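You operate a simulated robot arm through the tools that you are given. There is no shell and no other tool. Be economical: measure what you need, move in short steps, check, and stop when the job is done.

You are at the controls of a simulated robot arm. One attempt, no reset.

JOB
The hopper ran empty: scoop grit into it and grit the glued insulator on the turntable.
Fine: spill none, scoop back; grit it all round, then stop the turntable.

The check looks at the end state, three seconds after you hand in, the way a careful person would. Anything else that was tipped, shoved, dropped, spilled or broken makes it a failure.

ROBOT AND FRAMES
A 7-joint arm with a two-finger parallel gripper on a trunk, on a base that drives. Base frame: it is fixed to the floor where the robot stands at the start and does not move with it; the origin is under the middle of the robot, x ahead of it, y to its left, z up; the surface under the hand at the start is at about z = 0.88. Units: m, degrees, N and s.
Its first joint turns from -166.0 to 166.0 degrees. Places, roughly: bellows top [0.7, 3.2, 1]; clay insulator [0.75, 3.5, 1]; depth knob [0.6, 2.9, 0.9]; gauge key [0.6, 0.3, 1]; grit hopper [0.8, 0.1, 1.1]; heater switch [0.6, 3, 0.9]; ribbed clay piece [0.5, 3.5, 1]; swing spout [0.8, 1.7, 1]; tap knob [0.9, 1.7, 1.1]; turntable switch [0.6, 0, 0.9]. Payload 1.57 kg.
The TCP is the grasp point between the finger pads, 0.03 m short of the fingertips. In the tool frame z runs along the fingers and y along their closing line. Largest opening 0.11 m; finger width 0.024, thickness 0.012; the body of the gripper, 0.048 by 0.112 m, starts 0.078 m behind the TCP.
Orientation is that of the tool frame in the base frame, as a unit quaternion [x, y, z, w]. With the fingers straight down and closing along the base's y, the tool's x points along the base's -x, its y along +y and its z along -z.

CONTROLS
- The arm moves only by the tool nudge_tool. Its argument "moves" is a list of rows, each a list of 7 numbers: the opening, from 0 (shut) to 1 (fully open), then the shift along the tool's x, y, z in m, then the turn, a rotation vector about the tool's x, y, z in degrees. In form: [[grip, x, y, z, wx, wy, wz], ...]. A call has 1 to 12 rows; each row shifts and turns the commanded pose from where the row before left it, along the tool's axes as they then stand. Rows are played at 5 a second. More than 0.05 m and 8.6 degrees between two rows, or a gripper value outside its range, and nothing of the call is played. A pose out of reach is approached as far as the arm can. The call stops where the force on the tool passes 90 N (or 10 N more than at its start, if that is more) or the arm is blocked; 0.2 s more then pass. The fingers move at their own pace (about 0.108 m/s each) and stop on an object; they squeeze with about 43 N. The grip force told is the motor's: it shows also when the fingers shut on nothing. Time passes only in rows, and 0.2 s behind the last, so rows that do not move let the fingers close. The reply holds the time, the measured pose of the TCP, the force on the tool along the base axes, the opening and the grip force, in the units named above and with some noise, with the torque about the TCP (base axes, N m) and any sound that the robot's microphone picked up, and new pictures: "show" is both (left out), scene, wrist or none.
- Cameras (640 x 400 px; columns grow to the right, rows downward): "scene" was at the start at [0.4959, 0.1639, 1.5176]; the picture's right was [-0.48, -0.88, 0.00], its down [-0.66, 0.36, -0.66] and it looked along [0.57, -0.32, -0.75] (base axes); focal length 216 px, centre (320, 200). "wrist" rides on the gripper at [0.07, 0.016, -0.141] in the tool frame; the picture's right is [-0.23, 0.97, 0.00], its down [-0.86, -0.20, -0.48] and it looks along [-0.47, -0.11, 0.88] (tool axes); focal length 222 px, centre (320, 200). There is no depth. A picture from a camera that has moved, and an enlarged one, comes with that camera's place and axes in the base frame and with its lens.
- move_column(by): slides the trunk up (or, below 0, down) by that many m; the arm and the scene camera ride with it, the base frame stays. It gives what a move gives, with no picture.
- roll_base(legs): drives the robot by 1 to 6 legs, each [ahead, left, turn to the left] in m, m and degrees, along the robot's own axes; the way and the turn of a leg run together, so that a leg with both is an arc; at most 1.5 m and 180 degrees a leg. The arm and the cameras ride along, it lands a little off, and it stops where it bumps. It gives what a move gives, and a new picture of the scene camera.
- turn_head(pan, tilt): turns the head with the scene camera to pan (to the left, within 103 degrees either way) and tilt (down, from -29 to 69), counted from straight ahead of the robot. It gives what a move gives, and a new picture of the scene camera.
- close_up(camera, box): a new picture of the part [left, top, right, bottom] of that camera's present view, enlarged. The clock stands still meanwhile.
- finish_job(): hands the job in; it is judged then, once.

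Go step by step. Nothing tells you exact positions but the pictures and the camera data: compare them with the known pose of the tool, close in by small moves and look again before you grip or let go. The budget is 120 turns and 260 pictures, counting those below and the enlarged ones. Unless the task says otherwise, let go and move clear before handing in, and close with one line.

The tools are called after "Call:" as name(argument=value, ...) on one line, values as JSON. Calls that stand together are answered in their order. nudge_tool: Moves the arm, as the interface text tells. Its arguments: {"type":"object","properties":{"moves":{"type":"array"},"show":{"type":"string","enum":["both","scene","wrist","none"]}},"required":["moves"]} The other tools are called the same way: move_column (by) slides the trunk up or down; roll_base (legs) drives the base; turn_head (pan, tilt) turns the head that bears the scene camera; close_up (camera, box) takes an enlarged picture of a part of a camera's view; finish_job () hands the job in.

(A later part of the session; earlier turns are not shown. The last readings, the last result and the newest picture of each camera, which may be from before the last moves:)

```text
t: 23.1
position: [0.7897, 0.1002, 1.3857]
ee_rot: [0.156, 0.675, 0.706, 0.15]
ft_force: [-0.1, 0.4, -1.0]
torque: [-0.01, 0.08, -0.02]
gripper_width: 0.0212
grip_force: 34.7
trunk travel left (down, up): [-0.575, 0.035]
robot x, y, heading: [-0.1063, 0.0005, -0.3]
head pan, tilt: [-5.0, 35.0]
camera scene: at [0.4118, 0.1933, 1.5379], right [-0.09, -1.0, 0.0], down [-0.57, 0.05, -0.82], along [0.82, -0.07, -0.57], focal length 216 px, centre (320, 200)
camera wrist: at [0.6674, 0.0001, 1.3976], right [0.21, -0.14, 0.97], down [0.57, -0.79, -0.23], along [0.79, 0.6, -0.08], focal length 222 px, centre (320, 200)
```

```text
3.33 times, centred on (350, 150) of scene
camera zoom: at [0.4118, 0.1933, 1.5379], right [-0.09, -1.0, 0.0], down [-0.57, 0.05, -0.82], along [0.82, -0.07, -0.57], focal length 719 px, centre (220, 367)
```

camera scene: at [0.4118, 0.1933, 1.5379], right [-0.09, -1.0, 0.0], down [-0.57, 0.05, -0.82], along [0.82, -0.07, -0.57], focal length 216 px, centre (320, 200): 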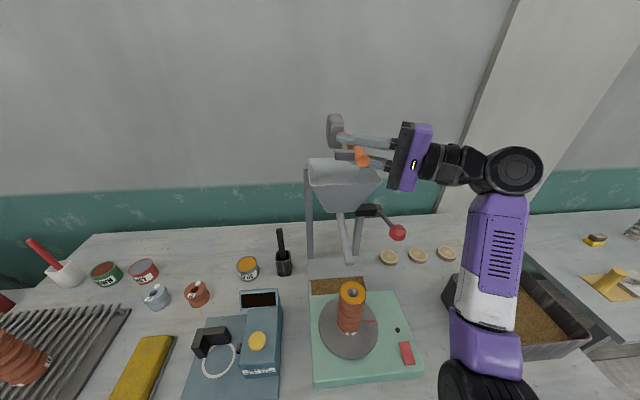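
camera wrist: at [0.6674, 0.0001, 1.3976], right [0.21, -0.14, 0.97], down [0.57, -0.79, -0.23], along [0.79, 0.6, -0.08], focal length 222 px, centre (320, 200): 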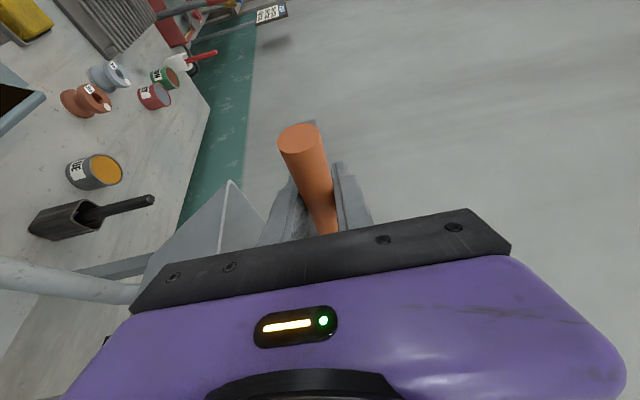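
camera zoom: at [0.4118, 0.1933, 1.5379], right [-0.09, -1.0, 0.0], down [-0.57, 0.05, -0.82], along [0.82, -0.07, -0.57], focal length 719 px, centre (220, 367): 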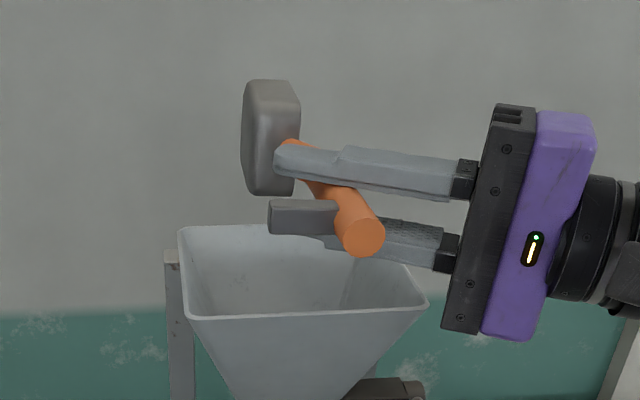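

At 92° the pan is on its side. Two more steps and a pause, then I'll roll back and look inside it.

Call:
nudge_tool(moves=[[0, 0, 0, 0, -7.61, 0, 3.55], [0, 0, 0, 0, -7.61, 0, 3.55], [0, 0, 0, 0, 0, 0, 0], [0, 0, 0, 0, 0, 0, 0]], show="scene")

Call:
nudge_tool(moves=[[0, 0, 0, 0, 7.61, 0, -3.55], [0, 0, 0, 0, 7.61, 0, -3.55], [0, 0, 0, 0, 7.61, 0, -3.55], [0, 0, 0, 0, 7.61, 0, -3.55], [0, 0, 0, 0, 7.61, 0, -3.55], [0, 0, 0, 0, 7.61, 0, -3.55], [0, 0, 0, 0, 7.61, 0, -3.55], [0, 0, 0, 0, 7.61, 0, -3.55], [0, 0, 0, 0, 7.61, 0, -3.55], [0, 0, 0, 0, 0, 0, 0]], show="scene")

Call:
close_up(camera="scene", box=[270, 90, 430, 210])

```text
t: 24.1
position: [0.7903, 0.101, 1.3846]
ee_rot: [0.177, 0.565, 0.797, 0.125]
ft_force: [0.7, -0.2, -1.5]
torque: [0.04, 0.06, -0.01]
gripper_width: 0.0211
grip_force: 34.7
trunk travel left (down, up): [-0.575, 0.035]
robot x, y, heading: [-0.1039, 0.0024, 0.1]
head pan, tilt: [-5.0, 35.0]
camera scene: at [0.4117, 0.1934, 1.5379], right [-0.09, -1.0, 0.0], down [-0.57, 0.05, -0.82], along [0.82, -0.07, -0.57], focal length 216 px, centre (320, 200)
```

scene: 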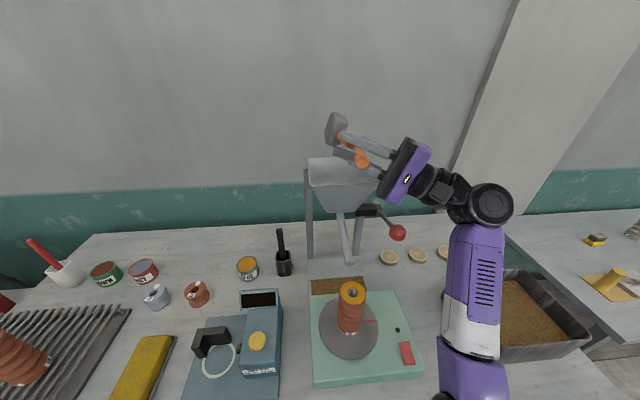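

```text
t: 26.3
position: [0.7913, 0.1, 1.3872]
ee_rot: [0.063, 0.935, 0.282, 0.208]
ft_force: [-0.9, 0.2, -1.2]
torque: [0.02, 0.06, 0.02]
gripper_width: 0.0214
grip_force: 34.0
trunk travel left (down, up): [-0.575, 0.035]
robot x, y, heading: [-0.1056, -0.0006, 0.0]
head pan, tilt: [-5.0, 35.0]
camera scene: at [0.4117, 0.1934, 1.5379], right [-0.09, -1.0, 0.0], down [-0.57, 0.05, -0.82], along [0.82, -0.07, -0.57], focal length 216 px, centre (320, 200)
```

scene: 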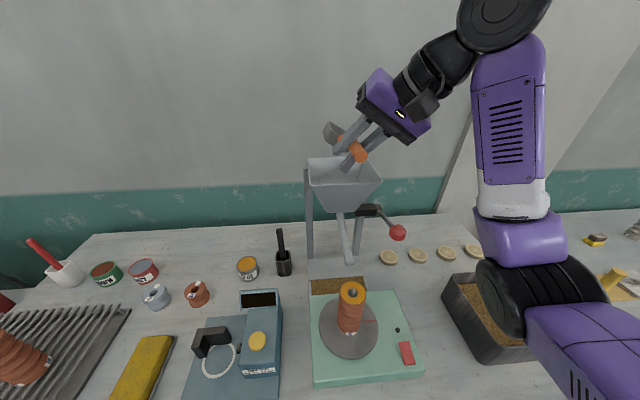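

```text
3.33 times, centred on (350, 150) of scene
camera zoom: at [0.4117, 0.1934, 1.5379], right [-0.09, -1.0, 0.0], down [-0.57, 0.05, -0.82], along [0.82, -0.07, -0.57], focal length 719 px, centre (220, 367)
```

zoom: 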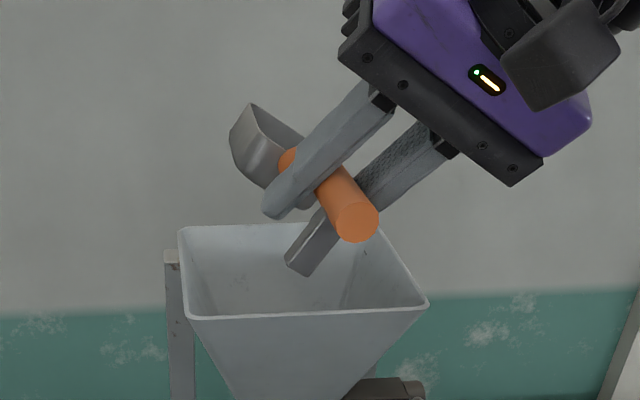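

It looks empty now. I'll finish rolling back and shift aside/up so the wrist camera can look into the hopper.

Call:
nudge_tool(moves=[[0, 0, 0, 0, 7.61, 0, -3.55], [0, 0, 0, 0, 7.61, 0, -3.55], [0, 0, 0, 0, 7.61, 0, -3.55], [0, 0, 0, 0, 7.61, 0, -3.55], [0, -0.0148, -0.02, -0.0317, 0, 0, 0], [0, -0.0148, -0.03, -0.0317, 0, 0, 0], [0, -0.0148, -0.03, -0.0317, 0, 0, 0], [0, 0, -0.03, 0, 0, 0, 0], [0, 0, 0, 0, 0, 0, 0]])

Call:
close_up(camera="scene", box=[270, 50, 430, 210])

```text
t: 28.3
position: [0.789, -0.0116, 1.4922]
ee_rot: [0.0, 0.976, 0.0, 0.217]
ft_force: [0.9, 0.7, -0.9]
torque: [0.0, 0.02, 0.0]
gripper_width: 0.0213
grip_force: 34.6
trunk travel left (down, up): [-0.575, 0.035]
robot x, y, heading: [-0.1034, 0.0008, -0.1]
head pan, tilt: [-5.0, 35.0]
camera scene: at [0.4117, 0.1932, 1.538], right [-0.09, -1.0, 0.0], down [-0.57, 0.05, -0.82], along [0.82, -0.07, -0.57], focal length 216 px, centre (320, 200)
camera wrist: at [0.6663, 0.0047, 1.5904], right [0.21, 0.97, 0.1], down [0.57, -0.2, 0.79], along [0.79, -0.11, -0.6], focal length 222 px, centre (320, 200)
```

scene: 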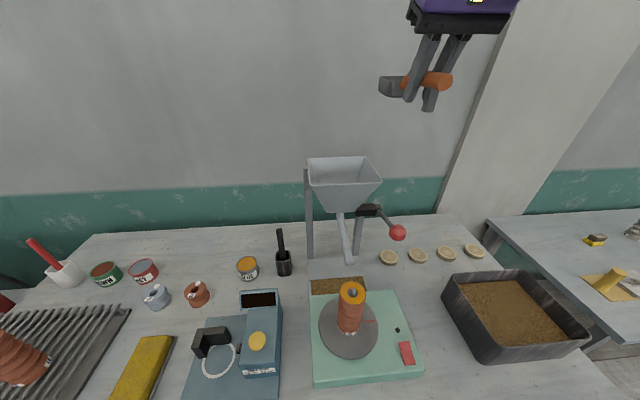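
wrist: 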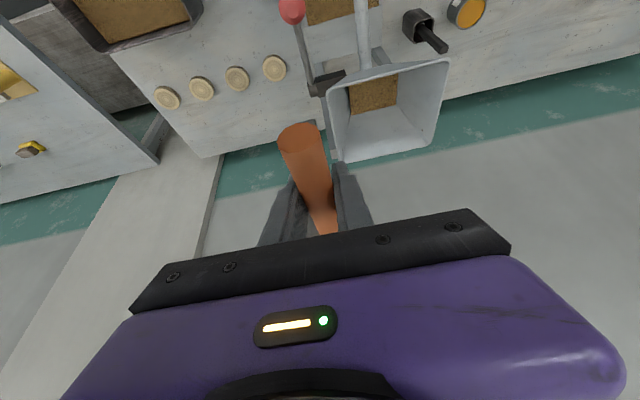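

```text
2.50 times, centred on (350, 130) of scene
camera zoom: at [0.4117, 0.1932, 1.538], right [-0.09, -1.0, 0.0], down [-0.57, 0.05, -0.82], along [0.82, -0.07, -0.57], focal length 540 px, centre (245, 375)
```

zoom: 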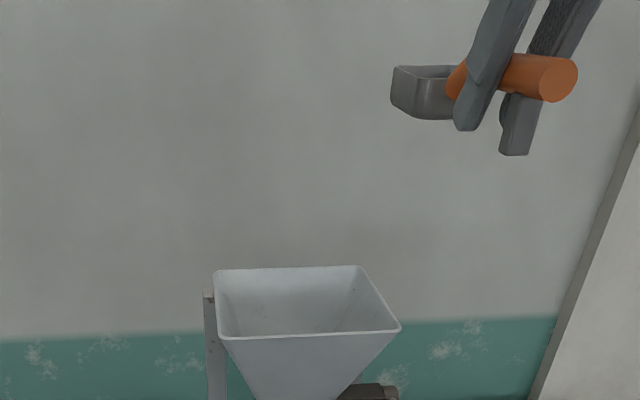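

The hopper now shows a bed of grit at its bottom. I'll bring a second scoop for margin: back over the bin first, blade pitched down.

Call:
nudge_tool(moves=[[0, 0.0266, -0.0371, -0.0124, 0, 0, 0], [0, 0.0266, -0.0371, -0.0124, 0, 0, 0], [0, 0.0266, -0.0371, -0.0124, 0, 0, 0], [0, 0.0266, -0.0371, -0.0124, 0, 0, 0], [0, 0.0266, -0.0371, -0.0124, 0, 0, 0], [0, 0.0266, -0.0371, -0.0124, 0, 0, 0], [0, 0.0266, -0.0371, -0.0124, 0, 0, 0], [0, 0.0266, -0.0371, -0.0124, 0, 8, 0], [0, 0.0232, -0.0371, -0.0085, 0, 8, 0], [0, 0, 0, 0, 0, 8, 0], [0, 0, 0, 0, 0, 8, 0], [0, 0, 0, 0, 0, 8, 0]], show="none")

Call:
turn_head(pan=-40, tilt=52)

```text
t: 30.8
position: [0.5238, -0.3601, 1.4172]
ee_rot: [0.002, 0.992, 0.103, -0.067]
ft_force: [-0.2, 0.1, -0.9]
torque: [-0.05, 0.01, -0.01]
gripper_width: 0.0211
grip_force: 34.2
out of reach, approached as far as the arm can: row 12
trunk travel left (down, up): [-0.575, 0.035]
robot x, y, heading: [-0.1067, 0.0003, -0.3]
head pan, tilt: [-5.0, 35.0]
stopped in row 12: the arm was blocked; the commanded pose is now the measured one
```

```text
t: 31.8
position: [0.5249, -0.36, 1.4175]
ee_rot: [0.002, 0.992, 0.103, -0.066]
ft_force: [-0.2, 0.2, -0.7]
torque: [0.02, 0.04, 0.03]
gripper_width: 0.0211
grip_force: 34.4
trunk travel left (down, up): [-0.575, 0.035]
robot x, y, heading: [-0.1049, -0.0001, 0.0]
head pan, tilt: [-40.0, 52.0]
camera scene: at [0.3815, 0.1526, 1.5136], right [-0.64, -0.77, 0.0], down [-0.6, 0.51, -0.62], along [0.47, -0.4, -0.79], focal length 216 px, centre (320, 200)
```

scene: 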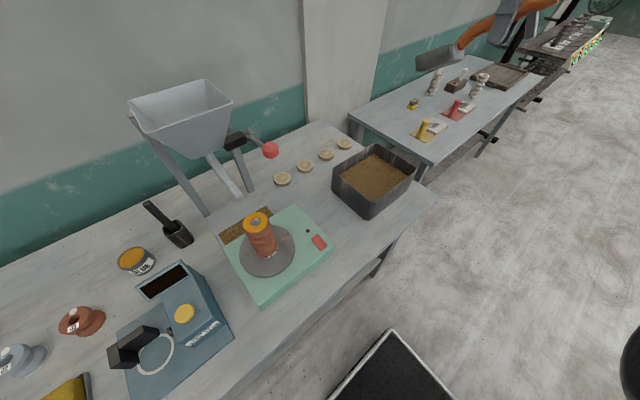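

The arm hit its limit up high and rolled 12°. I'll descend while squaring it up.

Call:
nudge_tool(moves=[[0, -0.0052, -0.008, 0.0387, 5.9, 0, 0.8], [0, -0.0052, -0.0042, 0.0395, 5.9, 0, 0.8], [0, -0.0053, 0.005, 0.0397, 0, 0, 0], [0, -0.0053, 0.005, 0.0397, 0, 0, 0], [0, -0.0053, 0.005, 0.0397, 0, 0, 0], [0, -0.0053, 0, 0.0397, 0, 0, 0], [0, -0.0053, 0, 0.0397, 0, 0, 0], [0, 0, 0, 0, 0, 7.4, 0], [0, 0, 0, 0, 0, 0, 0]], show="none")

Call:
close_up(camera="scene", box=[300, 100, 500, 250])

```text
t: 33.8
position: [0.524, -0.344, 1.1373]
ee_rot: [0.009, 0.991, 0.0, -0.134]
ft_force: [-0.6, 0.7, -0.9]
torque: [0.02, 0.06, 0.01]
gripper_width: 0.0213
grip_force: 34.3
trunk travel left (down, up): [-0.575, 0.035]
robot x, y, heading: [-0.1054, 0.0002, -0.1]
head pan, tilt: [-40.0, 52.0]
```

```text
2.67 times, centred on (400, 175) of scene
camera zoom: at [0.3815, 0.1526, 1.5135], right [-0.64, -0.77, 0.0], down [-0.6, 0.51, -0.62], along [0.47, -0.4, -0.79], focal length 576 px, centre (107, 267)
```

zoom: 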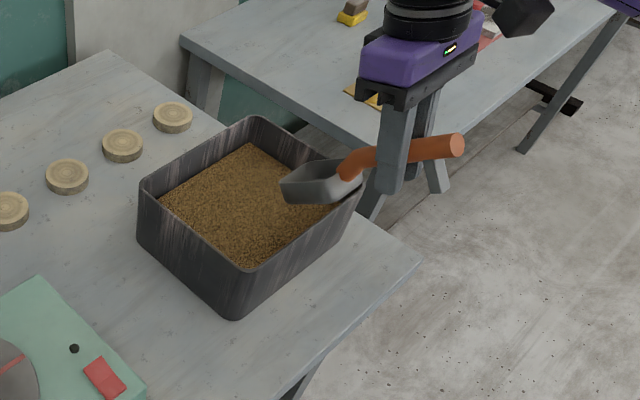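

The blade is poised as before; second plunge, push and lift in one stroke.

Call:
nudge_tool(moves=[[0, -0.0183, 0, 0.0298, 0, 0, 0], [0, -0.0183, 0, 0.0298, 0, 0, 0], [0, -0.0183, 0, 0.0298, 0, 0, 0], [0, -0.0304, 0, 0.0069, 0, -6, 0], [0, -0.0295, 0, 0.01, 0, -6, 0], [0, 0.0104, 0, -0.0075, 0, -7, 0], [0, 0.0071, 0, -0.0126, 0, -7, 0], [0, -0.0038, 0, -0.0196, 0, -5, 0], [0, -0.0093, 0, -0.0285, 0, 0, 0], [0, -0.0093, 0, -0.0285, 0, 0, 0], [0, 0, 0, 0, 0, 0, 0]], show="wrist")

Call:
close_up(camera="scene", box=[320, 100, 440, 190])

```text
t: 36.2
position: [0.5936, -0.346, 1.1092]
ee_rot: [0.009, 0.991, -0.002, 0.136]
ft_force: [-0.7, 0.8, -1.9]
torque: [0.03, 0.05, 0.03]
gripper_width: 0.021
grip_force: 34.6
trunk travel left (down, up): [-0.575, 0.035]
robot x, y, heading: [-0.1049, -0.0035, 0.0]
head pan, tilt: [-40.0, 52.0]
camera wrist: at [0.4878, -0.3284, 1.2265], right [0.24, 0.97, 0.06], down [0.69, -0.21, 0.69], along [0.68, -0.12, -0.72], focal length 222 px, centre (320, 200)
```

wrist: 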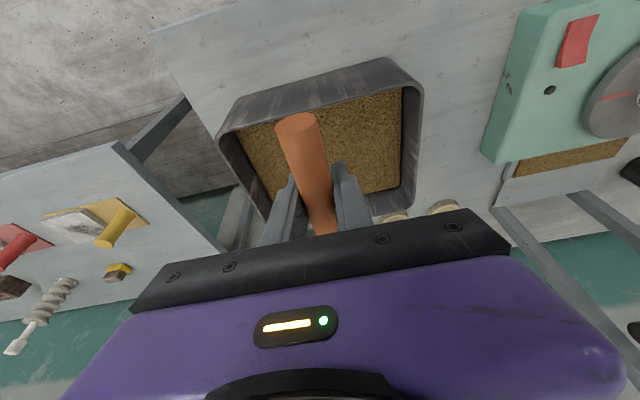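

```text
4.44 times, centred on (380, 145) of scene
camera zoom: at [0.3814, 0.1526, 1.5136], right [-0.64, -0.77, 0.0], down [-0.6, 0.51, -0.62], along [0.47, -0.4, -0.79], focal length 959 px, centre (53, 444)
```

zoom: 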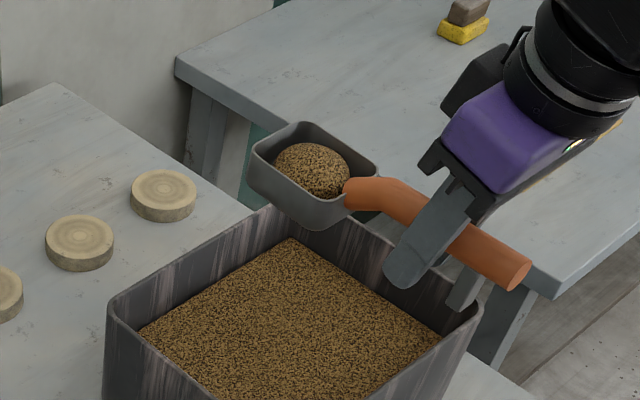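

Another heap, level at this pitch. Lift and carry across as before.

Call:
nudge_tool(moves=[[0, -0.0108, 0, -0.0385, 0, 0, 0], [0, -0.0108, 0, -0.0385, 0, 0, 0], [0, -0.0108, 0, -0.0385, 0, 0, 0], [0, -0.0108, 0, -0.0385, 0, 0, 0], [0, -0.0108, 0, -0.0385, 0, 0, 0], [0, -0.0108, 0, -0.0385, 0, 0, 0], [0, -0.0108, 0, -0.0385, 0, 0, 0], [0, 0, 0, 0, 0, 0, 0]], show="none")

Call:
nudge_tool(moves=[[0, -0.0189, 0.0446, 0.0053, 0, 0, 0], [0, -0.0189, 0.0446, 0.0053, 0, 0, 0], [0, -0.0189, 0.0446, 0.0053, 0, 0, 0], [0, -0.0189, 0.0446, 0.0053, 0, 0, 0], [0, -0.0189, 0.0446, 0.0053, 0, 0, 0], [0, -0.0189, 0.0446, 0.0053, 0, 0, 0], [0, -0.0189, 0.0446, 0.0053, 0, 0, 0], [0, -0.0189, 0.0446, 0.0053, 0, 0, 0], [0, -0.0189, 0.0446, 0.0053, 0, 0, 0], [0, -0.0189, 0.0446, 0.0053, 0, 0, 0], [0, 0, 0, 0, 0, 0, 0]], show="none")

Call:
turn_head(pan=-5, tilt=35)

Call:
close_up(camera="scene", box=[270, 90, 430, 210])

```text
t: 38.0
position: [0.5912, -0.3452, 1.3883]
ee_rot: [0.009, 0.991, -0.002, 0.136]
ft_force: [-0.1, -0.6, -1.3]
torque: [0.02, 0.07, -0.04]
gripper_width: 0.0208
grip_force: 34.5
trunk travel left (down, up): [-0.575, 0.035]
robot x, y, heading: [-0.1007, -0.0007, 0.0]
head pan, tilt: [-40.0, 52.0]
```

```text
t: 40.4
position: [0.7971, 0.0982, 1.3861]
ee_rot: [0.009, 0.991, -0.003, 0.136]
ft_force: [0.3, 0.0, -0.5]
torque: [-0.02, 0.04, 0.03]
gripper_width: 0.0208
grip_force: 33.8
trunk travel left (down, up): [-0.575, 0.035]
robot x, y, heading: [-0.1044, -0.0038, -0.2]
head pan, tilt: [-40.0, 52.0]
```

```text
t: 41.4
position: [0.7962, 0.0977, 1.3863]
ee_rot: [0.008, 0.991, -0.003, 0.137]
ft_force: [0.4, 0.1, -1.4]
torque: [0.04, 0.07, 0.0]
gripper_width: 0.0209
grip_force: 34.2
trunk travel left (down, up): [-0.575, 0.035]
robot x, y, heading: [-0.1049, -0.0009, -0.2]
head pan, tilt: [-5.0, 35.0]
camera scene: at [0.4118, 0.1932, 1.5379], right [-0.09, -1.0, 0.0], down [-0.57, 0.05, -0.82], along [0.82, -0.07, -0.57], focal length 216 px, centre (320, 200)
```

scene: 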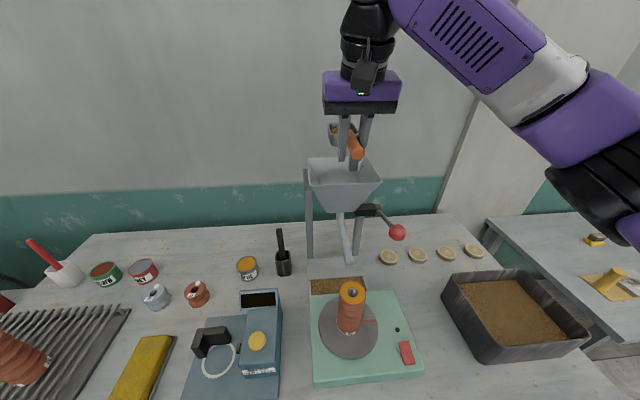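

```text
3.33 times, centred on (350, 150) of scene
camera zoom: at [0.4118, 0.1932, 1.5379], right [-0.09, -1.0, 0.0], down [-0.57, 0.05, -0.82], along [0.82, -0.07, -0.57], focal length 719 px, centre (220, 367)
```

zoom: 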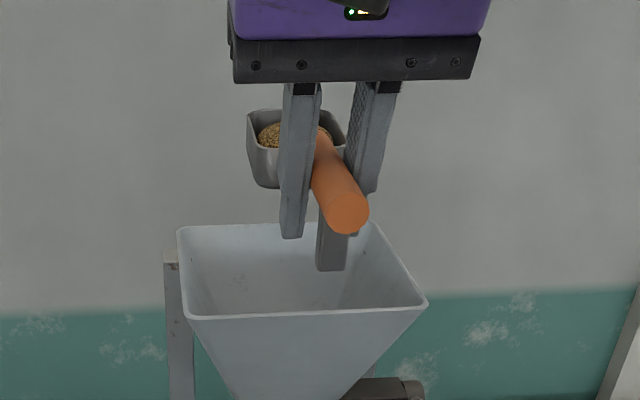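

In place. Roll to pour, 109° in total, then back.

Call:
nudge_tool(moves=[[0, 0, 0, 0, -8.09, 0, 2.27], [0, 0, 0, 0, -8.09, 0, 2.27], [0, 0, 0, 0, -8.09, 0, 2.27], [0, 0, 0, 0, -8.09, 0, 2.27], [0, 0, 0, 0, -8.09, 0, 2.27], [0, 0, 0, 0, -8.09, 0, 2.27], [0, 0, 0, 0, -8.09, 0, 2.27], [0, 0, 0, 0, -8.09, 0, 2.27], [0, 0, 0, 0, -8.09, 0, 2.27], [0, 0, 0, 0, -8.09, 0, 2.27], [0, 0, 0, 0, -8.09, 0, 2.27], [0, 0, 0, 0, -8.09, 0, 2.27]], show="none")

Call:
nudge_tool(moves=[[0, 0, 0, 0, -8.09, 0, 2.27], [0, 0, 0, 0, 0, 0, 0], [0, 0, 0, 0, 0, 0, 0], [0, 0, 0, 0, 0, 0, 0]], show="scene")

```text
t: 44.0
position: [0.7964, 0.095, 1.3862]
ee_rot: [0.111, 0.63, 0.763, 0.095]
ft_force: [0.3, 0.0, -0.7]
torque: [-0.04, 0.09, 0.01]
gripper_width: 0.021
grip_force: 34.6
trunk travel left (down, up): [-0.575, 0.035]
robot x, y, heading: [-0.1004, 0.0001, 0.0]
head pan, tilt: [-5.0, 35.0]
```

```text
t: 45.0
position: [0.7962, 0.0961, 1.3874]
ee_rot: [0.117, 0.573, 0.806, 0.086]
ft_force: [1.4, -0.4, -1.1]
torque: [0.01, 0.03, 0.01]
gripper_width: 0.0209
grip_force: 33.9
trunk travel left (down, up): [-0.575, 0.035]
robot x, y, heading: [-0.106, 0.0018, -0.0]
head pan, tilt: [-5.0, 35.0]
camera scene: at [0.4118, 0.1933, 1.5379], right [-0.09, -1.0, 0.0], down [-0.57, 0.05, -0.82], along [0.82, -0.07, -0.57], focal length 216 px, centre (320, 200)
```

scene: 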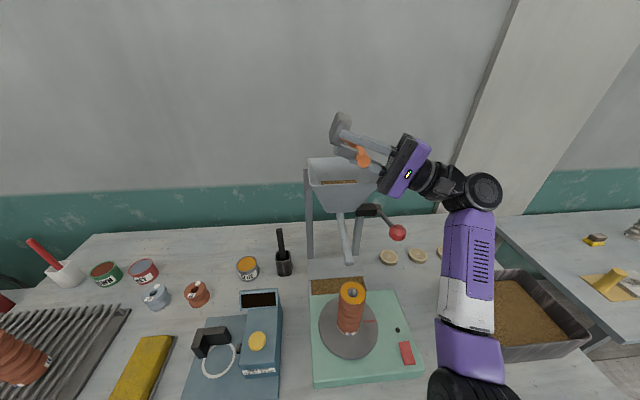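

The grit level is now visible in the hopper. Roll back and retreat.

Call:
nudge_tool(moves=[[0, 0, 0, 0, 8.09, 0, -2.27], [0, 0, 0, 0, 8.09, 0, -2.27], [0, 0, 0, 0, 8.09, 0, -2.27], [0, 0, 0, 0, 8.09, 0, -2.27], [0, 0, 0, 0, 8.09, 0, -2.27], [0, 0, 0, 0, 8.09, 0, -2.27], [0, 0, 0, 0, 8.09, 0, -2.27], [0, 0, 0, 0, 8.09, 0, -2.27], [0, 0, 0, 0, 8.09, 0, -2.27], [0, 0, 0, 0, 8.09, 0, -2.27], [0, 0, 0, 0, 8.09, 0, -2.27], [0, 0, 0, 0, 8.09, 0, -2.27]], show="none")

Call:
nudge_tool(moves=[[0, 0, 0, 0, 8.09, 0, -2.27], [0, 0.02, -0.0446, -0.0053, 0, 0, 0], [0, 0.02, -0.0446, -0.0053, 0, 0, 0], [0, 0.02, -0.0446, -0.0053, 0, 0, 0], [0, 0.02, -0.0446, -0.0053, 0, 0, 0], [0, 0.02, -0.0446, -0.0053, 0, 0, 0], [0, 0.02, -0.035, -0.0053, 0, 0, 0], [0, 0.02, 0, -0.0053, 0, 0, 0], [0, 0, 0, 0, 0, 0, 0]], show="both")

Call:
close_up(camera="scene", box=[270, 130, 430, 250])

```text
t: 47.6
position: [0.7969, 0.0961, 1.3878]
ee_rot: [0.019, 0.988, 0.069, 0.136]
ft_force: [-0.4, -0.7, -0.9]
torque: [0.02, 0.04, 0.0]
gripper_width: 0.0211
grip_force: 33.9
trunk travel left (down, up): [-0.575, 0.035]
robot x, y, heading: [-0.103, -0.0005, -0.0]
head pan, tilt: [-5.0, 35.0]
```

```text
t: 49.6
position: [0.6465, -0.159, 1.3842]
ee_rot: [0.009, 0.991, -0.004, 0.136]
ft_force: [0.6, 0.6, -0.9]
torque: [0.04, 0.03, 0.04]
gripper_width: 0.0211
grip_force: 34.4
trunk travel left (down, up): [-0.575, 0.035]
robot x, y, heading: [-0.1056, 0.002, -0.1]
head pan, tilt: [-5.0, 35.0]
camera scene: at [0.4117, 0.193, 1.538], right [-0.09, -1.0, 0.0], down [-0.57, 0.05, -0.82], along [0.82, -0.07, -0.57], focal length 216 px, centre (320, 200)
camera wrist: at [0.5418, -0.1412, 1.4998], right [0.24, 0.97, 0.06], down [0.69, -0.21, 0.69], along [0.68, -0.12, -0.72], focal length 222 px, centre (320, 200)
```

scene: 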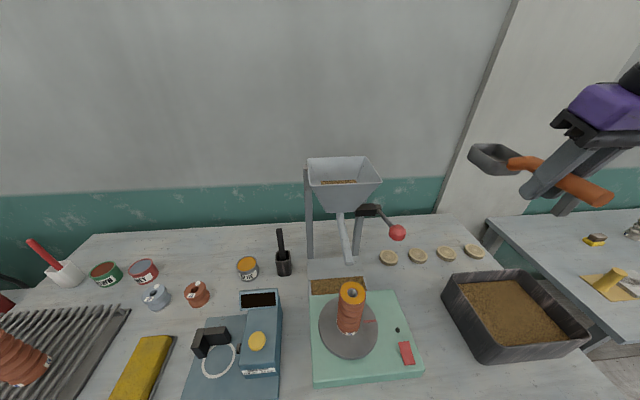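
wrist: 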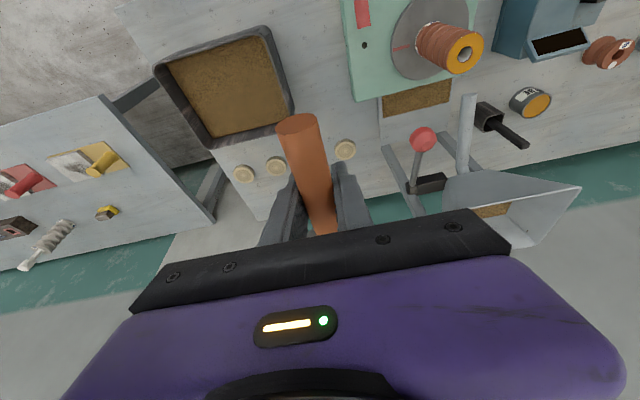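

```text
3.33 times, centred on (350, 190) of scene
camera zoom: at [0.4117, 0.193, 1.538], right [-0.09, -1.0, 0.0], down [-0.57, 0.05, -0.82], along [0.82, -0.07, -0.57], focal length 719 px, centre (220, 233)
```

zoom: 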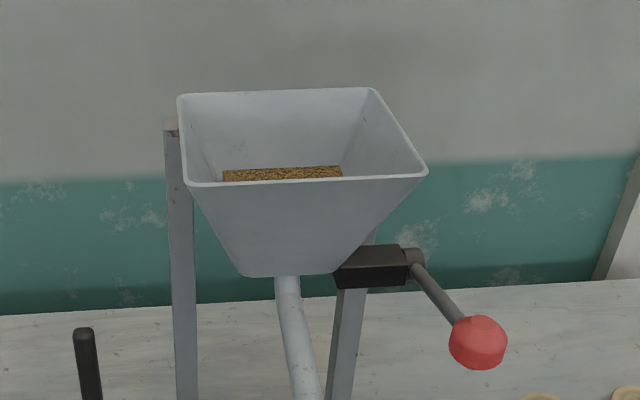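

Hopper well filled, nothing spilled. Now the scoop goes back: descend over its old spot.

Call:
nudge_tool(moves=[[0, 0.0209, 0, 0.0409, 0, 0, 0], [0, 0.0209, 0, 0.0409, 0, 0, 0], [0, 0.0209, 0, 0.0409, 0, 0, 0], [0, 0.0209, 0, 0.0409, 0, 0, 0], [0, 0.0122, 0, 0.0433, 0, 0, 0], [0, 0.0122, 0, 0.0433, 0, 0, 0], [0, 0.0122, 0, 0.0433, 0, 0, 0], [0, 0.0122, 0, 0.0433, 0, 0, 0], [0, 0.0122, 0, 0.0433, 0, 0, 0], [0, 0, 0, 0, 0, 0, 0]], show="none")

Call:
turn_head(pan=-40, tilt=52)

Call:
close_up(camera="scene", box=[280, 150, 440, 270])

Call:
close_up(camera="wrist", box=[160, 0, 480, 240])

```text
t: 51.8
position: [0.6118, -0.1595, 0.978]
ee_rot: [0.009, 0.991, -0.003, 0.136]
ft_force: [-0.1, 0.2, -1.1]
torque: [-0.02, 0.06, 0.02]
gripper_width: 0.021
grip_force: 33.9
trunk travel left (down, up): [-0.575, 0.035]
robot x, y, heading: [-0.1052, 0.0004, -0.4]
head pan, tilt: [-5.0, 35.0]
```

```text
t: 52.8
position: [0.6106, -0.1592, 0.9784]
ee_rot: [0.009, 0.991, -0.002, 0.137]
ft_force: [0.3, -0.6, -0.9]
torque: [0.03, 0.03, -0.01]
gripper_width: 0.0208
grip_force: 34.3
trunk travel left (down, up): [-0.575, 0.035]
robot x, y, heading: [-0.1029, -0.001, 0.2]
head pan, tilt: [-40.0, 52.0]
camera scene: at [0.3815, 0.1527, 1.5136], right [-0.64, -0.77, 0.0], down [-0.6, 0.51, -0.62], along [0.47, -0.4, -0.79], focal length 216 px, centre (320, 200)
```

scene: 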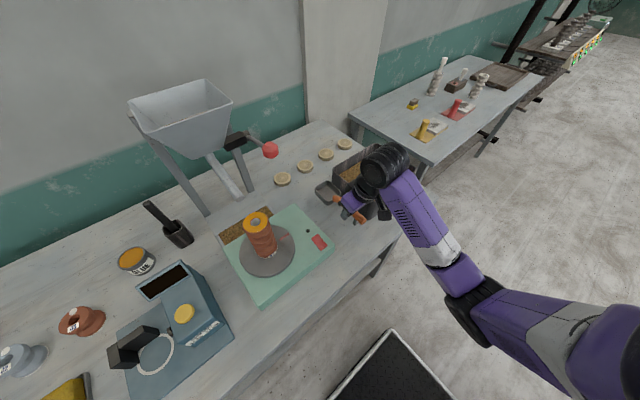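

```text
3.33 times, centred on (360, 210) of scene
camera zoom: at [0.3815, 0.1527, 1.5136], right [-0.64, -0.77, 0.0], down [-0.6, 0.51, -0.62], along [0.47, -0.4, -0.79], focal length 719 px, centre (187, 167)
```

zoom: 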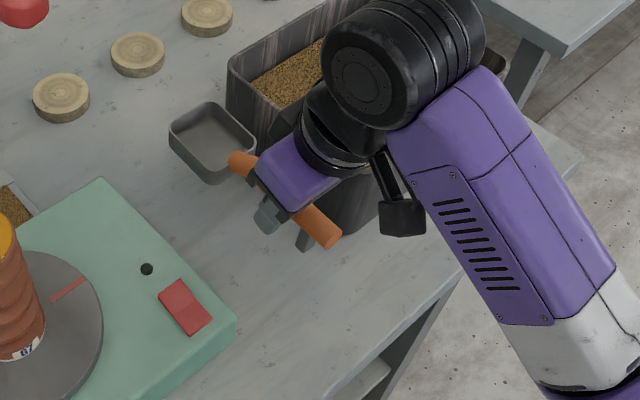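

```text
1.67 times, centred on (320, 120) of wrist
camera zoom: at [0.5066, -0.1414, 1.0952], right [0.24, 0.97, 0.06], down [0.69, -0.21, 0.69], along [0.68, -0.12, -0.72], focal length 370 px, centre (320, 333)
```

zoom: 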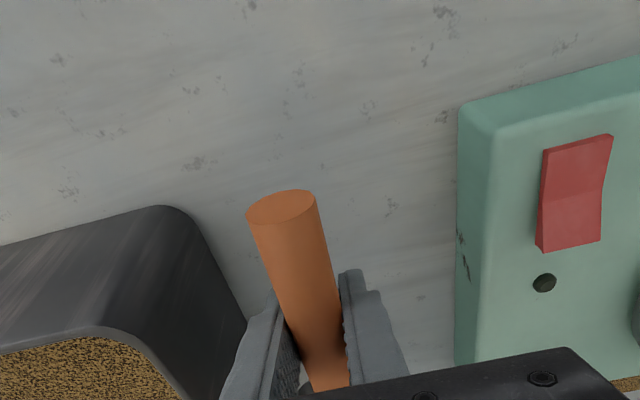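

The pan is empty and above its old place. Descending gently to touch down.

Call:
nudge_tool(moves=[[0, 0.0068, 0, 0.0241, 0, 0, 0], [0, 0.0054, 0, 0.0193, 0, 0, 0], [0, 0.0014, 0, 0.0048, 0, 0, 0], [0, 0, 0, 0, 0, 0, 0]], show="wrist")

Call:
close_up(camera="scene", box=[300, 160, 400, 235])

```text
t: 53.8
position: [0.612, -0.1593, 0.929]
ee_rot: [0.009, 0.991, -0.003, 0.137]
ft_force: [-0.5, -0.9, -0.6]
torque: [0.01, 0.05, -0.01]
gripper_width: 0.0209
grip_force: 34.3
trunk travel left (down, up): [-0.575, 0.035]
robot x, y, heading: [-0.1055, -0.0016, 0.1]
head pan, tilt: [-40.0, 52.0]
camera wrist: at [0.507, -0.1414, 1.0462], right [0.24, 0.97, 0.06], down [0.69, -0.21, 0.69], along [0.68, -0.12, -0.72], focal length 222 px, centre (320, 200)
```

wrist: 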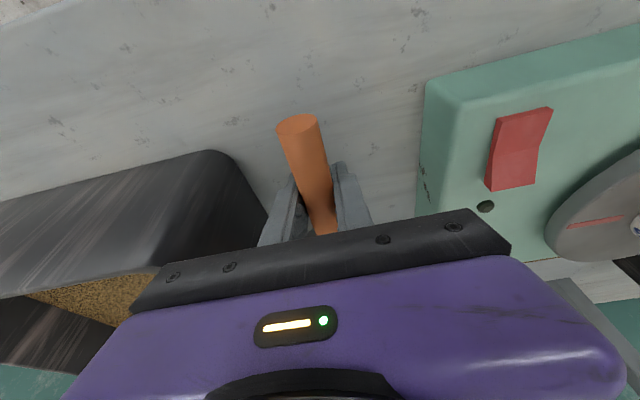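

```text
5.33 times, centred on (350, 198) of scene
camera zoom: at [0.3815, 0.1527, 1.5135], right [-0.64, -0.77, 0.0], down [-0.6, 0.51, -0.62], along [0.47, -0.4, -0.79], focal length 1151 px, centre (160, 213)
```

zoom: 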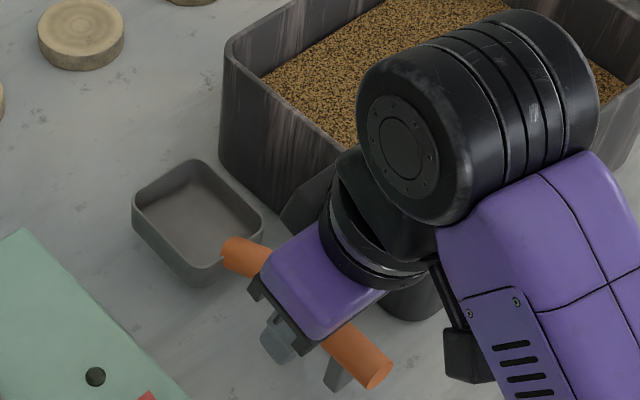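

Call:
nudge_tool(moves=[[0, 0.0014, 0, 0.0048, 0, 0, 0], [0, 0.0008, 0, 0.0029, 0, 0, 0], [0, 0, 0, 0, 0, 0, 0]], show="none")

Call:
close_up(camera="scene", box=[300, 160, 400, 235])

```text
t: 54.6
position: [0.6116, -0.1591, 0.9206]
ee_rot: [0.008, 0.991, -0.003, 0.136]
ft_force: [0.3, 0.5, -0.9]
torque: [0.01, 0.01, 0.01]
gripper_width: 0.0212
grip_force: 34.4
trunk travel left (down, up): [-0.575, 0.035]
robot x, y, heading: [-0.1003, -0.0013, 0.1]
head pan, tilt: [-40.0, 52.0]
```

```text
5.33 times, centred on (350, 198) of scene
camera zoom: at [0.3815, 0.1527, 1.5135], right [-0.64, -0.77, 0.0], down [-0.6, 0.51, -0.62], along [0.47, -0.4, -0.79], focal length 1151 px, centre (160, 213)
```

zoom: 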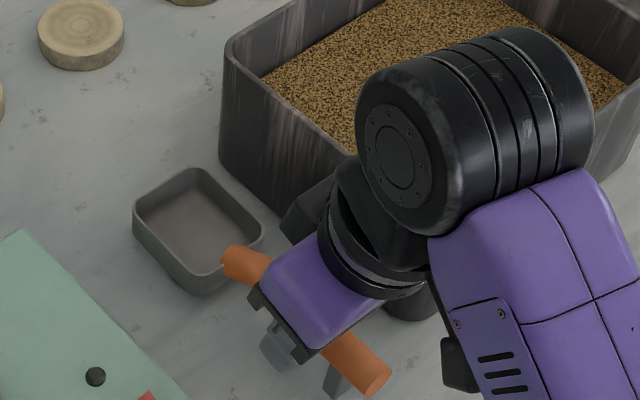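

Call:
nudge_tool(moves=[[0, 0.0005, 0, 0.0019, 0, 0, 0], [0, 0.0004, 0, 0.0015, 0, 0, 0], [0, 0, 0, 0, 0, 0, 0]], show="none")

```text
t: 55.4
position: [0.6117, -0.1591, 0.9181]
ee_rot: [0.009, 0.99, -0.002, 0.137]
ft_force: [0.5, 0.2, -2.4]
torque: [0.01, 0.01, -0.03]
gripper_width: 0.0208
grip_force: 34.5
trunk travel left (down, up): [-0.575, 0.035]
robot x, y, heading: [-0.1058, 0.001, -0.2]
head pan, tilt: [-40.0, 52.0]
```

Call:
nudge_tool(moves=[[0, 0.0005, 0, 0.0019, 0, 0, 0], [0, 0, 0, 0, 0, 0, 0], [0, 0, 0, 0, 0, 0, 0]], show="wrist")

Call:
close_up(camera="scene", box=[300, 160, 400, 235])

```text
t: 56.2
position: [0.61, -0.1599, 0.9169]
ee_rot: [0.009, 0.991, -0.002, 0.136]
ft_force: [-0.1, -0.3, -1.2]
torque: [-0.01, 0.04, -0.02]
gripper_width: 0.0207
grip_force: 34.1
trunk travel left (down, up): [-0.575, 0.035]
robot x, y, heading: [-0.1068, -0.0029, -0.0]
head pan, tilt: [-40.0, 52.0]
camera wrist: at [0.5062, -0.1414, 1.0329], right [0.24, 0.97, 0.06], down [0.69, -0.21, 0.69], along [0.68, -0.12, -0.72], focal length 222 px, centre (320, 200)
```

wrist: 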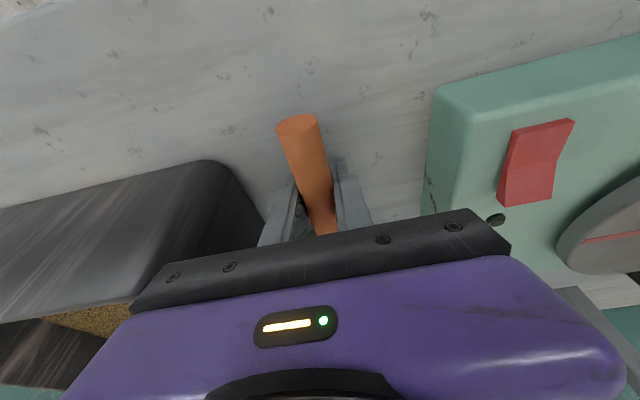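

```text
5.33 times, centred on (350, 198) of scene
camera zoom: at [0.3815, 0.1527, 1.5135], right [-0.64, -0.77, 0.0], down [-0.6, 0.51, -0.62], along [0.47, -0.4, -0.79], focal length 1151 px, centre (160, 213)
```

zoom: 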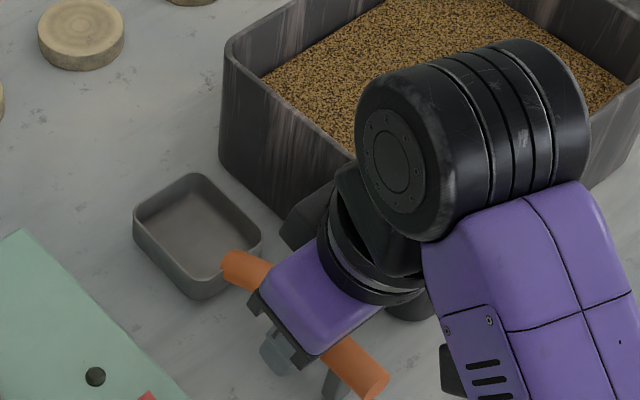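

Call:
nudge_tool(moves=[[0, 0.0005, 0, 0.0019, 0, 0, 0], [0, 0.0004, 0, 0.0014, 0, 0, 0], [0, 0, 0, 0, 0, 0, 0]], show="none")

```text
t: 57.0
position: [0.6107, -0.1586, 0.9143]
ee_rot: [0.008, 0.991, -0.003, 0.137]
ft_force: [-0.4, 0.5, 5.8]
torque: [0.05, 0.31, -0.02]
gripper_width: 0.0211
grip_force: 34.5
trunk travel left (down, up): [-0.575, 0.035]
robot x, y, heading: [-0.1066, 0.0005, -0.3]
head pan, tilt: [-40.0, 52.0]
```

Contact at the foot (5.8 N). I'll pitch 1.5° blade-down to seat the pan, then open a little.

Call:
nudge_tool(moves=[[0, 0, 0, 0, 0, 1.5, 0], [0, 0, 0, 0, 0, 0, 0], [0.3, 0, 0, 0, 0, 0, 0], [0.38, 0, 0, 0, 0, 0, 0], [0.38, 0, 0, 0, 0, 0, 0]], show="wrist")

Call:
close_up(camera="scene", box=[300, 160, 400, 235])

```text
t: 58.2
position: [0.61, -0.1591, 0.9146]
ee_rot: [0.01, 0.992, -0.002, 0.123]
ft_force: [-0.3, -0.4, 0.7]
torque: [0.03, -0.02, 0.02]
gripper_width: 0.042
grip_force: 0.1
trunk travel left (down, up): [-0.575, 0.035]
robot x, y, heading: [-0.1039, 0.0024, -0.2]
head pan, tilt: [-40.0, 52.0]
camera wrist: at [0.5094, -0.1418, 1.0326], right [0.24, 0.97, 0.05], down [0.71, -0.21, 0.67], along [0.67, -0.12, -0.74], focal length 222 px, centre (320, 200)
```

wrist: 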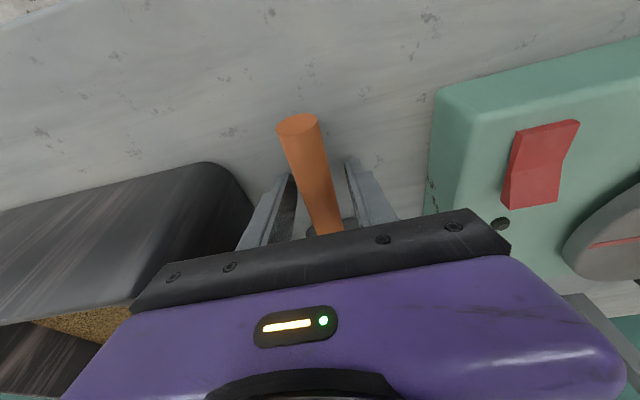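

```text
5.33 times, centred on (350, 198) of scene
camera zoom: at [0.3815, 0.1527, 1.5136], right [-0.64, -0.77, 0.0], down [-0.6, 0.51, -0.62], along [0.47, -0.4, -0.79], focal length 1151 px, centre (160, 213)
```

zoom: 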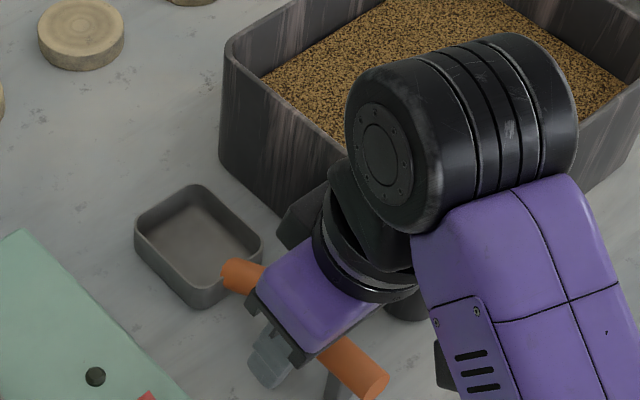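

Released and standing. Retreat upward and look at the scoop and the turntable switch.

Call:
nudge_tool(moves=[[0.38, 0, 0, -0.04, 0, 0, 0], [0.38, 0, 0, -0.04, 0, 0, 0], [0.38, 0, 0.03, -0.04, 0, 0, 0], [0.2, 0, 0.04, 0, 0, 7, 0], [0, 0, 0.04, 0, 0, 7, 0], [0, 0, 0, 0, 0, 0, 0], [0, 0, 0, 0, 0, 0, 0]])

Call:
close_up(camera="scene", box=[220, 160, 400, 290])

Call:
close_up(camera="wrist", box=[200, 0, 520, 200])

```text
t: 59.8
position: [0.5823, -0.0466, 1.0281]
ee_rot: [0.009, 1.0, -0.001, 0.002]
ft_force: [0.0, 0.0, -0.1]
torque: [-0.02, 0.02, -0.01]
gripper_width: 0.0002
grip_force: 21.7
trunk travel left (down, up): [-0.575, 0.035]
robot x, y, heading: [-0.103, -0.0026, -0.2]
head pan, tilt: [-40.0, 52.0]
camera scene: at [0.3814, 0.1527, 1.5136], right [-0.64, -0.77, 0.0], down [-0.6, 0.51, -0.62], along [0.47, -0.4, -0.79], focal length 216 px, centre (320, 200)
camera wrist: at [0.513, -0.0296, 1.1685], right [0.24, 0.97, 0.0], down [0.85, -0.21, 0.48], along [0.47, -0.12, -0.88], focal length 222 px, centre (320, 200)
```

scene: 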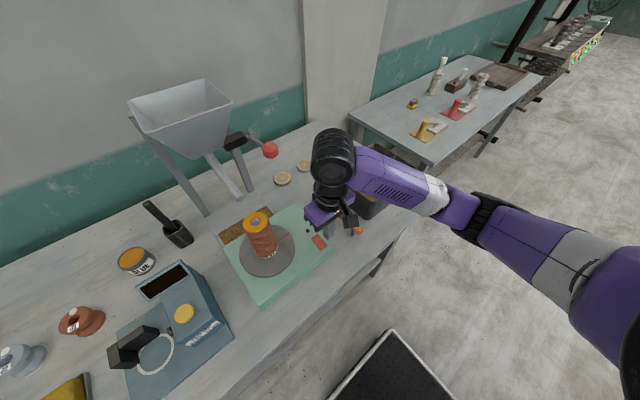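
wrist: 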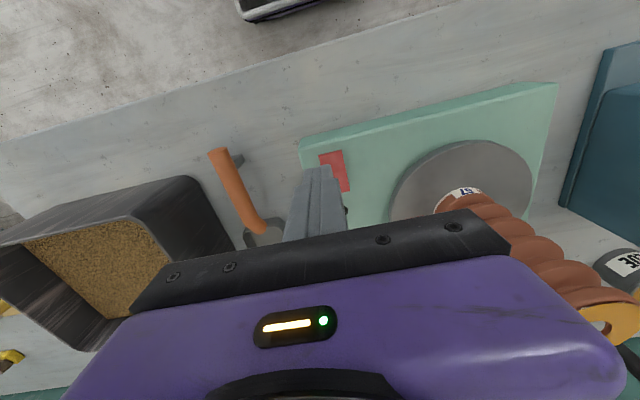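

```text
3.08 times, centred on (310, 225) of scene
camera zoom: at [0.3814, 0.1527, 1.5136], right [-0.64, -0.77, 0.0], down [-0.6, 0.51, -0.62], along [0.47, -0.4, -0.79], focal length 664 px, centre (351, 123)
```

zoom: 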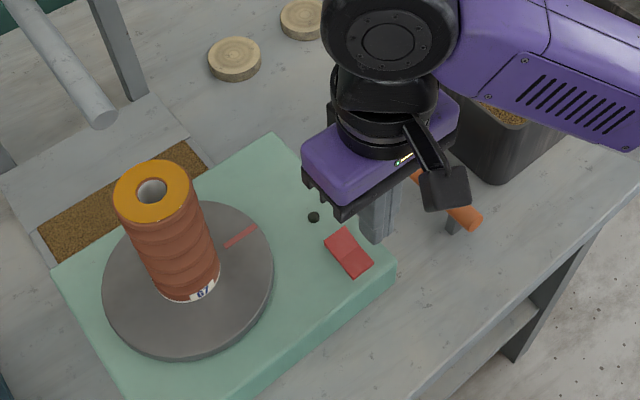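

```text
2.00 times, centred on (360, 100) of wrist
camera zoom: at [0.513, -0.0296, 1.1685], right [0.24, 0.97, 0.0], down [0.85, -0.21, 0.48], along [0.47, -0.12, -0.88], focal length 444 px, centre (240, 400)
```

zoom: 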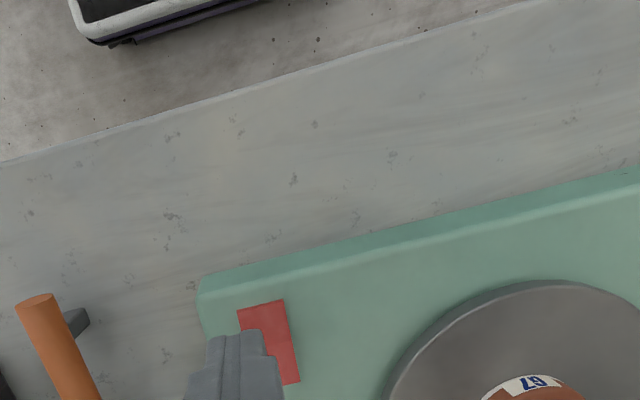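

Call:
close_up(camera="scene", box=[300, 220, 340, 250])

Call:
close_up(camera="scene", box=[190, 120, 310, 280])

```text
13.33 times, centred on (320, 235) of scene
camera zoom: at [0.3814, 0.1527, 1.5136], right [-0.64, -0.77, 0.0], down [-0.6, 0.51, -0.62], along [0.47, -0.4, -0.79], focal length 2878 px, centre (320, -267)
```

zoom: 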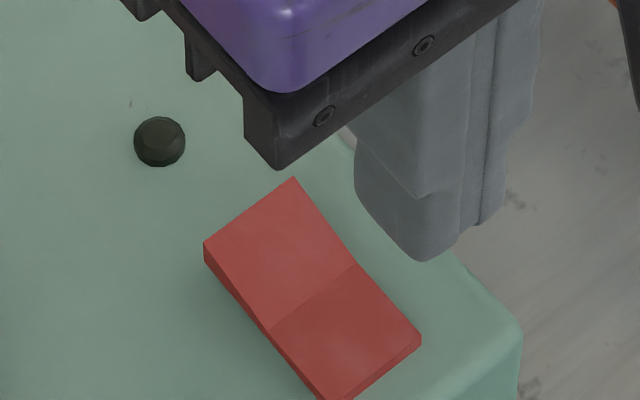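

```text
2.50 times, centred on (250, 200) of scene
camera zoom: at [0.3814, 0.1527, 1.5136], right [-0.64, -0.77, 0.0], down [-0.6, 0.51, -0.62], along [0.47, -0.4, -0.79], focal length 540 px, centre (495, 200)
```

zoom: 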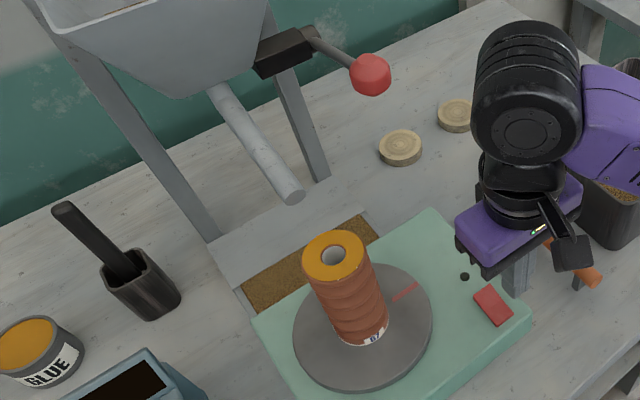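

The +x end of the rocker is raised (x≈0.625, y≈-0.037). I'll move over it and press it down gently.

Call:
nudge_tool(moves=[[0, -0.021, 0.005, 0, 0, 0, 0], [0, -0.021, 0.005, 0, 0, 0, 0], [0, 0, 0, 0.03, 0, 0, 0], [0, 0, 0, 0.018, 0, 0, 0], [0, 0, 0, 0.004, 0, 0, 0], [0, 0, 0, 0.003, 0, 0, 0], [0, 0, 0, 0, 0, 0, 0]], show="none")

Call:
close_up(camera="scene", box=[210, 180, 350, 290])

```text
t: 61.4
position: [0.6251, -0.0398, 0.9735]
ee_rot: [0.009, 1.0, -0.001, 0.002]
ft_force: [0.1, 0.1, 0.7]
torque: [0.03, -0.01, 0.0]
gripper_width: 0.0
grip_force: 20.9
trunk travel left (down, up): [-0.575, 0.035]
robot x, y, heading: [-0.1014, -0.0, -0.1]
head pan, tilt: [-40.0, 52.0]
```

```text
3.64 times, centred on (280, 235) of scene
camera zoom: at [0.3815, 0.1527, 1.5136], right [-0.64, -0.77, 0.0], down [-0.6, 0.51, -0.62], along [0.47, -0.4, -0.79], focal length 785 px, centre (466, 73)
```

zoom: 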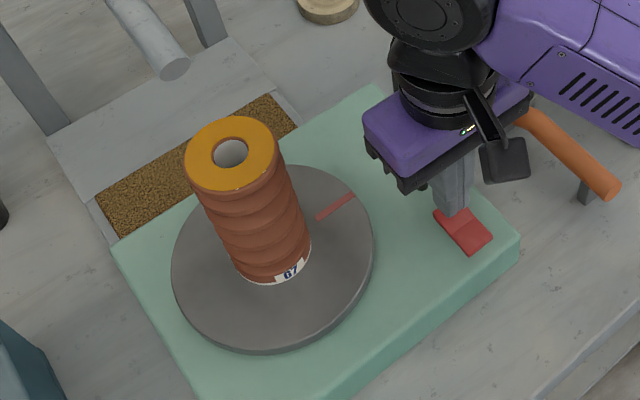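

Call:
nudge_tool(moves=[[0, 0, 0, 0.003, 0, 0, 0], [0, 0, 0, 0.003, 0, 0, 0], [0, 0, 0, 0.002, 0, 0, 0], [0, 0, 0, 0, 0, 0, 0]], show="none")

Call:
close_up(camera="scene", box=[210, 180, 350, 290])

```text
t: 62.4
position: [0.6257, -0.039, 0.9698]
ee_rot: [0.008, 1.0, -0.001, 0.004]
ft_force: [-5.5, 4.7, 55.7]
torque: [0.1, 0.81, -0.25]
gripper_width: 0.0
grip_force: 21.1
trunk travel left (down, up): [-0.575, 0.035]
robot x, y, heading: [-0.1035, 0.0007, -0.3]
head pan, tilt: [-40.0, 52.0]
```

```text
3.64 times, centred on (280, 235) of scene
camera zoom: at [0.3798, 0.153, 1.5148], right [-0.64, -0.77, 0.0], down [-0.6, 0.51, -0.62], along [0.47, -0.4, -0.79], focal length 785 px, centre (466, 73)
```

zoom: 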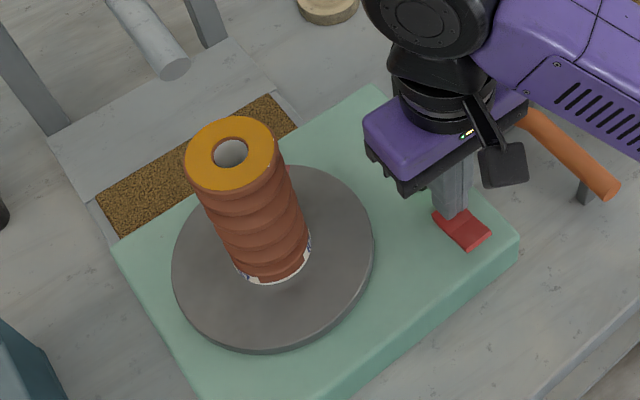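

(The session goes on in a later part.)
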